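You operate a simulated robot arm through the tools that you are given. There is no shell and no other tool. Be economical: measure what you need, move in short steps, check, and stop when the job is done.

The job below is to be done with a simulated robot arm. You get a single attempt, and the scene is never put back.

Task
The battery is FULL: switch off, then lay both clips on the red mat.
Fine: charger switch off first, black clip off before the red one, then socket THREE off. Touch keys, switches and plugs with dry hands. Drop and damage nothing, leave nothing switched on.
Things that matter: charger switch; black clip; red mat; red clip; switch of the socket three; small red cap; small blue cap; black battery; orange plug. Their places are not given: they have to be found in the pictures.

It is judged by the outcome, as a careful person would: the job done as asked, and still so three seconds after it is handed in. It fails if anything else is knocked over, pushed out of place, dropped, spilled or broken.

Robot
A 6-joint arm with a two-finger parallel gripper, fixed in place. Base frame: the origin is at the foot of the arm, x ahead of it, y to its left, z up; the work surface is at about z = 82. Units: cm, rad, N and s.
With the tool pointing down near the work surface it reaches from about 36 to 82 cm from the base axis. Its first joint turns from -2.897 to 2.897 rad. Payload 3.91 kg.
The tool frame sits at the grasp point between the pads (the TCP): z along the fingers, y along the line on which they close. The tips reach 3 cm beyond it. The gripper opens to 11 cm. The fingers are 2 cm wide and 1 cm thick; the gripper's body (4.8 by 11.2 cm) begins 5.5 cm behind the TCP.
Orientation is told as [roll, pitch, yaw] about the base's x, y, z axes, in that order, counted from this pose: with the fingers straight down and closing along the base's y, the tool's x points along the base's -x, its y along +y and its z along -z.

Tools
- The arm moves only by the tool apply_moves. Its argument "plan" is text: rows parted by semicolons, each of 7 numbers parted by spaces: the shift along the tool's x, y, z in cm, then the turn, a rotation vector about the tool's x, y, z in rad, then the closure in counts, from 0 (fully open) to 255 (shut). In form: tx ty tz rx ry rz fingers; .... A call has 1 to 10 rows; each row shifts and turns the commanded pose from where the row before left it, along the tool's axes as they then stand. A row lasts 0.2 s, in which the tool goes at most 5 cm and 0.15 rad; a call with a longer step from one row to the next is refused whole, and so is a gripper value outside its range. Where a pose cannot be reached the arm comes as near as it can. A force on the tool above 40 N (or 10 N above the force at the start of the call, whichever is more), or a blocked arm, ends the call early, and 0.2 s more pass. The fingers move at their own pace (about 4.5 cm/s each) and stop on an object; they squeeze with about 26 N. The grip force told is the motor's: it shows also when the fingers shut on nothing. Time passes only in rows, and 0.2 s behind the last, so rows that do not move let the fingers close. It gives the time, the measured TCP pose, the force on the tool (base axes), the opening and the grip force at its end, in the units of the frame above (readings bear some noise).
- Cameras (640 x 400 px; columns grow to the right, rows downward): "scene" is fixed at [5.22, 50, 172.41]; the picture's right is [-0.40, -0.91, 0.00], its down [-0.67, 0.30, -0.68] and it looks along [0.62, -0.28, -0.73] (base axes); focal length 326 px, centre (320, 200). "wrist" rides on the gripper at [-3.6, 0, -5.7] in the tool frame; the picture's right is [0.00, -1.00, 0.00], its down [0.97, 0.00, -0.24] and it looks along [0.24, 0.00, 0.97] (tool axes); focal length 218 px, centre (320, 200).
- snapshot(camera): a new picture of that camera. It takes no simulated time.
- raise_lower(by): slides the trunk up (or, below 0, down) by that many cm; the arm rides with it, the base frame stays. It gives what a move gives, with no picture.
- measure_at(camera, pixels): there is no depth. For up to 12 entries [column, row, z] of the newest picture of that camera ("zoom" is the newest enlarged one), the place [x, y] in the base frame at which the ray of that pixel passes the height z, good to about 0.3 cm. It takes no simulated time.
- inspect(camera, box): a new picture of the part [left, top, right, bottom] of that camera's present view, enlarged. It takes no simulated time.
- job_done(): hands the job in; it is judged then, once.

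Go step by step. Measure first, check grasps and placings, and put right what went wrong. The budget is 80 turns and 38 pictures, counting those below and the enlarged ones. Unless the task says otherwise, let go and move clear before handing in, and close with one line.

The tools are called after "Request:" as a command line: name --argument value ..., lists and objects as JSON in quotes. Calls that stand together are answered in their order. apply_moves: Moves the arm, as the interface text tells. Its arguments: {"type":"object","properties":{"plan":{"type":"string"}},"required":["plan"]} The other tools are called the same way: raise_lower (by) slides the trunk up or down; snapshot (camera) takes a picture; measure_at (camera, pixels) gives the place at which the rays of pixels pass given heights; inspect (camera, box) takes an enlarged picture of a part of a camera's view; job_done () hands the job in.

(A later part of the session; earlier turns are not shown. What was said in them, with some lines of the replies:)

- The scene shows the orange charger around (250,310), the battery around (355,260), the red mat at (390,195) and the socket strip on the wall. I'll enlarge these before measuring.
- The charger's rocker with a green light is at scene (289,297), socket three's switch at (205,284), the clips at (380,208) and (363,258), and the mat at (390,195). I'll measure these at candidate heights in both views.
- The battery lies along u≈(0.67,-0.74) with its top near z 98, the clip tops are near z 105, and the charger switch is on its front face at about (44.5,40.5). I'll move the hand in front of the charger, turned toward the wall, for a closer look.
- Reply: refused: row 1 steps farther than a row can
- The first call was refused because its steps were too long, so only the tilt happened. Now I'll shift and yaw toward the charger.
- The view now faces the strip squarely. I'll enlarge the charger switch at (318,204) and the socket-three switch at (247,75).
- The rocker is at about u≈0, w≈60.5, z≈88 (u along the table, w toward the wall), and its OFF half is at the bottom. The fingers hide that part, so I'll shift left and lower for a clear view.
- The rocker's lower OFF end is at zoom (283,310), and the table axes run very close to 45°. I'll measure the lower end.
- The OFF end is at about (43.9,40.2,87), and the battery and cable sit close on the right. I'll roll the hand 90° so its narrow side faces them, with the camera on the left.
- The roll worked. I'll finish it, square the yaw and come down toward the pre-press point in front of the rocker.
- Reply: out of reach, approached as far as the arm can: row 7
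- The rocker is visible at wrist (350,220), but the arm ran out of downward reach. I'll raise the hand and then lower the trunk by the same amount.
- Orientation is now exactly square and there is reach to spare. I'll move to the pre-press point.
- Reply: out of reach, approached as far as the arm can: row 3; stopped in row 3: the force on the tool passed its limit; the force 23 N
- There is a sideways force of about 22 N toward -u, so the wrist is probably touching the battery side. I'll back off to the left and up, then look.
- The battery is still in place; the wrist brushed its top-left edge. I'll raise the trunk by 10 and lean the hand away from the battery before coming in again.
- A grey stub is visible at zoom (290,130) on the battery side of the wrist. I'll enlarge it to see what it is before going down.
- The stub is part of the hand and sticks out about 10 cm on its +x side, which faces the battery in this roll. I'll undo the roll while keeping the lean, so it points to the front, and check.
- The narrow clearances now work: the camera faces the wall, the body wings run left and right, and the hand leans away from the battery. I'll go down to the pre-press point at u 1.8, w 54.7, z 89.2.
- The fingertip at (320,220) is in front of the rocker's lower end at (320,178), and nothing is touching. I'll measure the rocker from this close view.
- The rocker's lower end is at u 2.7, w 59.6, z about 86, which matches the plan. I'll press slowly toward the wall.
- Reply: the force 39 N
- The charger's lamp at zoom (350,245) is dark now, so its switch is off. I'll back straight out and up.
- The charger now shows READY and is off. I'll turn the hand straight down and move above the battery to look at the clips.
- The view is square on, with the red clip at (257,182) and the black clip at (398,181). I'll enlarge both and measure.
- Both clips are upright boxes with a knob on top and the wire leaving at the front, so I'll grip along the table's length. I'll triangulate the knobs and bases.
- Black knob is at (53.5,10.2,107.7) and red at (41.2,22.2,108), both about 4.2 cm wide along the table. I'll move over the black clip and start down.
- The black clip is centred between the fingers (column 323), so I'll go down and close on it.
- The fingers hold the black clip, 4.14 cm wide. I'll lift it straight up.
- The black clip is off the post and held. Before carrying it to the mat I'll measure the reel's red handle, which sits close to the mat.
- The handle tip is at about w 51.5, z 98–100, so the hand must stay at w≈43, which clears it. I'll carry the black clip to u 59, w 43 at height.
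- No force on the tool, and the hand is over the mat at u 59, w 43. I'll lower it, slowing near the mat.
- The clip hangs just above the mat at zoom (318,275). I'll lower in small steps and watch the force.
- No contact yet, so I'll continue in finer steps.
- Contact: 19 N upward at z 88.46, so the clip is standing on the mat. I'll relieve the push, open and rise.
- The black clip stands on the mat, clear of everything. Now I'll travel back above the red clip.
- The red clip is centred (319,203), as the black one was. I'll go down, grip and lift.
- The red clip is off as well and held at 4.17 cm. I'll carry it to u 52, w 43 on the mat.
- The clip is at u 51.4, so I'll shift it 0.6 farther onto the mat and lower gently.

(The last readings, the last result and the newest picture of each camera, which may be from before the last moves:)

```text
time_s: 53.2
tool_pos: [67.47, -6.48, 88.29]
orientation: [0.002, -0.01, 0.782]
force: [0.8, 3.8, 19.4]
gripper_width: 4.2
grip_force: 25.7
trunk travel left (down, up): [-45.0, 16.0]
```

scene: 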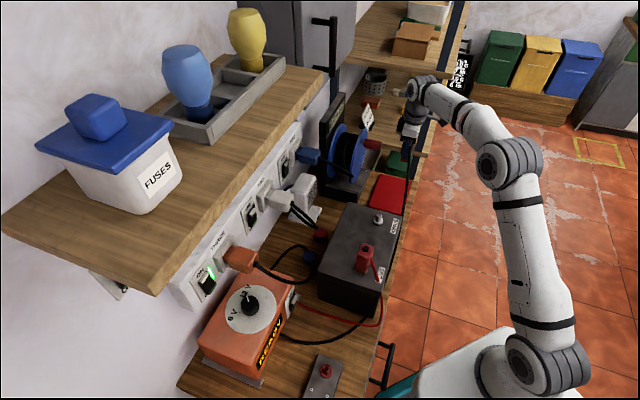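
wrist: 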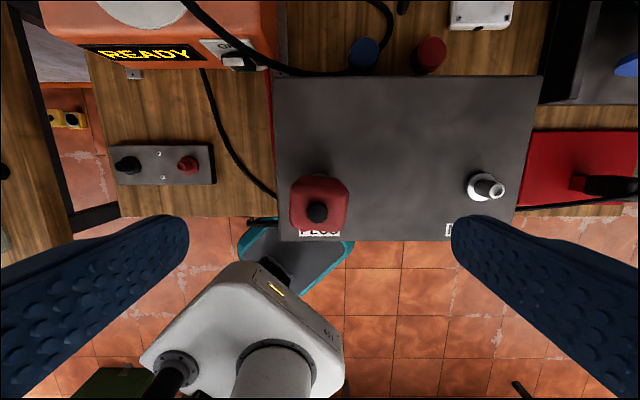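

Contact with the mat. I'll relieve the push, open only slightly so the black clip isn't touched, then rise.

Request:
apply_moves --plan "0 0 -0.25 0 0 0 255;0 0 0 0 0 0 125;0 0 0 0 0 0 118;0 0 0 0 0 0 118;0 0 -2 0 0 0 118;0 0 -4 0 0 0 118;0 0 -4.5 0 0 0 118;0 0 -4.5 0 0 0 118;0 0 -4.5 0 0 0 118;0 0 -4.5 0 0 0 255"

Request:
inspect --camera "scene" --box '[170, 140, 450, 315]'

```text
time_s: 55.4
tool_pos: [67.67, -6.77, 112.3]
orientation: [0.008, -0.008, 0.782]
force: [-0.7, -0.3, 0.3]
gripper_width: 2.42
grip_force: 0.0
trunk travel left (down, up): [-45.0, 16.0]
```

```text
2.29 times, centred on (310, 228) of scene
```

zoom: 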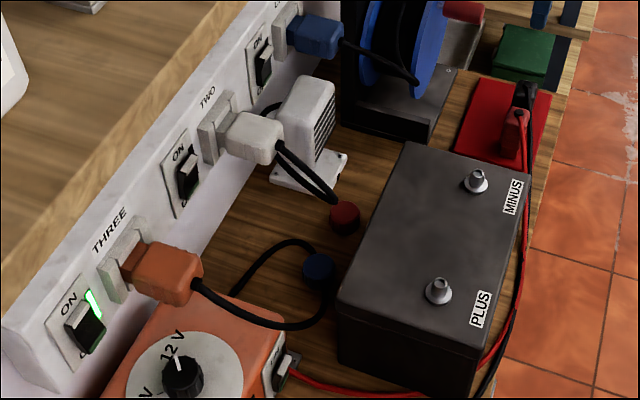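

Both clips are on the mat. The last switch is socket three, still lit at zoom (92,300). I'll measure it and the shelf edge above it.

Request:
measure_at --camera "scene" --pixels '[[155, 292, 120], [155, 292, 128], [155, 292, 136], [326, 78, 120], [326, 78, 128], [326, 78, 136], [210, 291, 105], [210, 291, 106], [210, 291, 107], [203, 274, 108], [203, 274, 110], [234, 265, 104]]'

```text
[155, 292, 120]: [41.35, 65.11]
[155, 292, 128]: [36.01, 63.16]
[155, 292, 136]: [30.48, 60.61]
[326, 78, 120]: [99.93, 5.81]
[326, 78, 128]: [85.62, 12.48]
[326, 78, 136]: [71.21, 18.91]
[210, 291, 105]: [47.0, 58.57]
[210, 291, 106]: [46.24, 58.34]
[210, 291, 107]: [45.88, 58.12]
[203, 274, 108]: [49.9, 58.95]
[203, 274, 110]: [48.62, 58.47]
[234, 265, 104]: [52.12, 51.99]
```

The rocker's lower end is at about u -8.2, w 74.4, z 105.5. I'll travel back left at height with the fingers shut, then tilt toward the strip.

Request:
apply_moves --plan "0 4.6 -0.4 0 0 0 255;0 4.66 -0.4 0 0 0 255;0 4.66 -0.4 0 0 0 255;0 4.66 -0.4 0 0 0 255;0 4.66 -0.4 0 0 0 255;0 4.66 -0.4 0 0 0 255;0 4.66 -0.4 0 0 0 255;0 4.66 0 0 0 0 255;0 4.66 0 0 0 0 255;0 4.66 0 0 0 0 255"

Request:
apply_moves --plan "0 4.66 0 0 0 0 255;0 4.66 0 0 0 0 255;0 4.66 0 0 0 0 255;0 0 0 0 -0.1333 0 255;0 0 0 0 -0.1333 0 255;0 0 0 0 -0.1333 0 255;0 0 0 0 -0.1333 0 255;0 0 0 0 -0.1333 0 255;0 0 0 0 -0.1333 0 255;0 0 0 0 0 0 255"

```text
time_s: 57.6
tool_pos: [34.65, 26.19, 115.5]
orientation: [0.01, -0.006, 0.781]
force: [-0.5, 0.9, -0.2]
gripper_width: 0.01
grip_force: 26.2
trunk travel left (down, up): [-45.0, 16.0]
```

```text
time_s: 59.8
tool_pos: [24.76, 36.05, 115.65]
orientation: [0.014, -0.808, 0.773]
force: [0.0, -1.3, 0.3]
gripper_width: 0.03
grip_force: 26.5
trunk travel left (down, up): [-45.0, 16.0]
```

I'm aligned at u -8, so I'll advance to just in front of the socket-three rocker and look.

Request:
apply_moves --plan "-1.89 0 3.85 0 0 0 255;-1.89 0 3.85 0 0 0 255;-1.89 0 3.85 0 0 0 255;-1.89 0 3.85 0 0 0 255;-1.89 0 3.85 0 0 0 255;-1.89 0 3.85 0 0 0 255;0 0 0 0 0 0 255"

Request:
snapshot --camera "wrist"

```text
time_s: 61.4
tool_pos: [41.93, 53.53, 107.76]
orientation: [0.013, -0.806, 0.773]
force: [0.6, 0.4, 0.4]
gripper_width: 0.0
grip_force: 25.6
trunk travel left (down, up): [-45.0, 16.0]
```

```text
4 pictures are left
```

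wrist: 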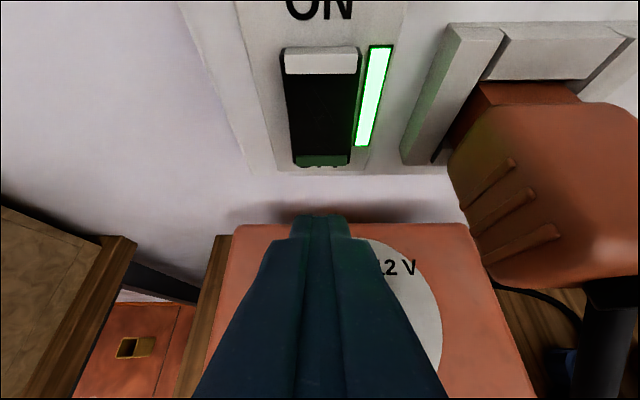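

The rocker's lower end at (322,158) is in line with the fingertip at column 320. I'll measure its height.

Request:
measure_at --camera "wrist" --pixels '[[322, 160, 104], [322, 160, 105], [322, 160, 106], [322, 160, 107], [322, 60, 110], [322, 60, 111], [322, 60, 112], [330, 172, 104], [330, 172, 105]]'

```text
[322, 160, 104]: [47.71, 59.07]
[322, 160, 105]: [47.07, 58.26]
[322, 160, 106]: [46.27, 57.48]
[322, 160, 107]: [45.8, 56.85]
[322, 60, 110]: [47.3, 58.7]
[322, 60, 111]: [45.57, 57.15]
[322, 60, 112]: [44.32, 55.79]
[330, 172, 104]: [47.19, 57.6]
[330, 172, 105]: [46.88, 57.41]
```

The rocker spans z 105–110, and the fingertip will land at about 106.3. I'll press in toward the wall.

Request:
apply_moves --plan "-1.38 0 1.45 0 0 0 255;-0.83 0 0.87 0 0 0 255;-0.35 0 0.36 0 0 0 255;-0.35 0 0.36 0 0 0 255;-0.35 0 0.36 0 0 0 255;-0.28 0 0.29 0 0 0 255;0 0 0 0 0 0 255"

```text
time_s: 62.6
tool_pos: [44.81, 56.23, 107.39]
orientation: [0.004, -0.795, 0.776]
force: [-9.5, -12.4, -6.1]
gripper_width: 0.04
grip_force: 26.3
trunk travel left (down, up): [-45.0, 16.0]
stopped in row 5: the force on the tool passed its limit (the readings are from after the stop); the commanded pose is now the measured one
```

The press hit the force limit at w 71.4. I'll back off and check the lamp.

Request:
apply_moves --plan "0.7 0 -0.73 0 0 0 255;2 0 -2.1 0 0 0 255;2 0 -2.1 0 0 0 255;0 0 0 0 0 0 255"

Request:
snapshot --camera "wrist"

```text
time_s: 63.6
tool_pos: [40.39, 51.85, 107.44]
orientation: [0.009, -0.796, 0.775]
force: [-0.3, 0.1, -0.1]
gripper_width: 0.01
grip_force: 26.2
trunk travel left (down, up): [-45.0, 16.0]
```

```text
3 pictures are left
```

wrist: 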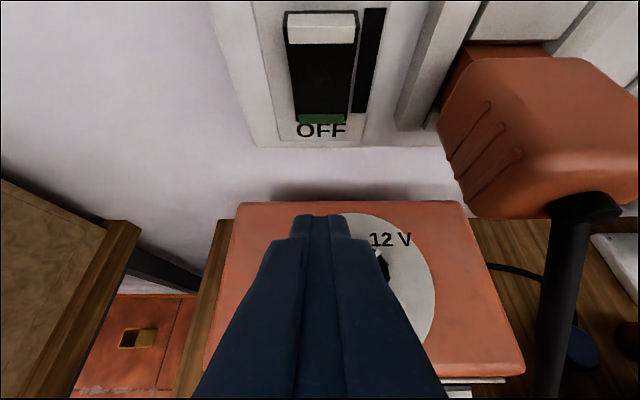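

Socket three's lamp at (368,60) is dark, so it's off. I'll retreat and take a final look.

Request:
apply_moves --plan "2.76 0 -2.9 0 0 0 255;2.76 0 -2.9 0 0 0 255;2.76 0 -2.9 0 0 0 255;2.76 0 -2.9 0 0 0 255;2.76 0 -2.9 0 0 0 255;-2.8 0 -2.8 0 0 0 255;-2.8 0 -2.8 0 0 0 255;-2.8 0 -2.8 0 0 0 255;0 0 0 0 0 0 255"

Request:
snapshot --camera "scene"

Request:
inspect --camera "scene" --box '[170, 140, 450, 315]'

```text
time_s: 65.6
tool_pos: [26.23, 37.66, 119.33]
orientation: [0.011, -0.796, 0.774]
force: [-0.2, 0.5, -0.3]
gripper_width: 0.02
grip_force: 25.7
trunk travel left (down, up): [-45.0, 16.0]
```

```text
2 pictures are left
```

scene: 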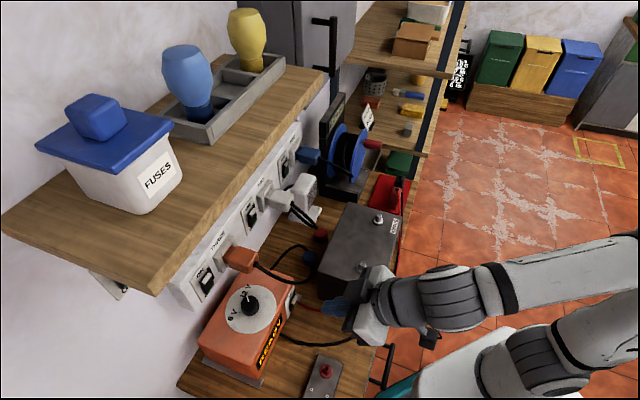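

```text
2.29 times, centred on (310, 228) of scene
```

zoom: 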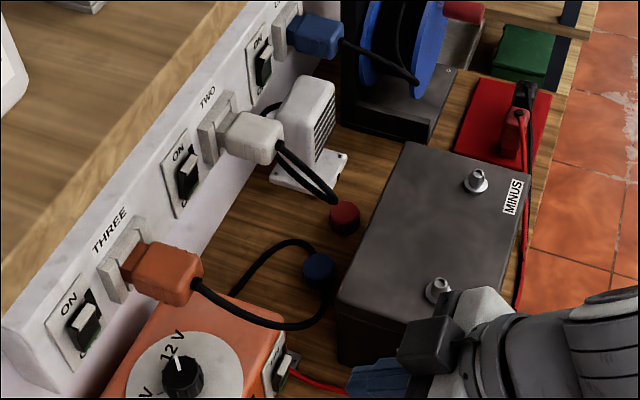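

The final pictures show every lamp dark, both clips on the red mat, the caps, battery and plug where they were, and the hand clear. I'm handing the job in.

Request:
job_done

```text
The job is handed in.
```

The charger was switched off first, then the black clip and the red clip were taken off and stood upright on the red mat, and socket three was switched off last. Early on the wrist pressed against something beside the battery (about 22 N), but the pictures show nothing moved.
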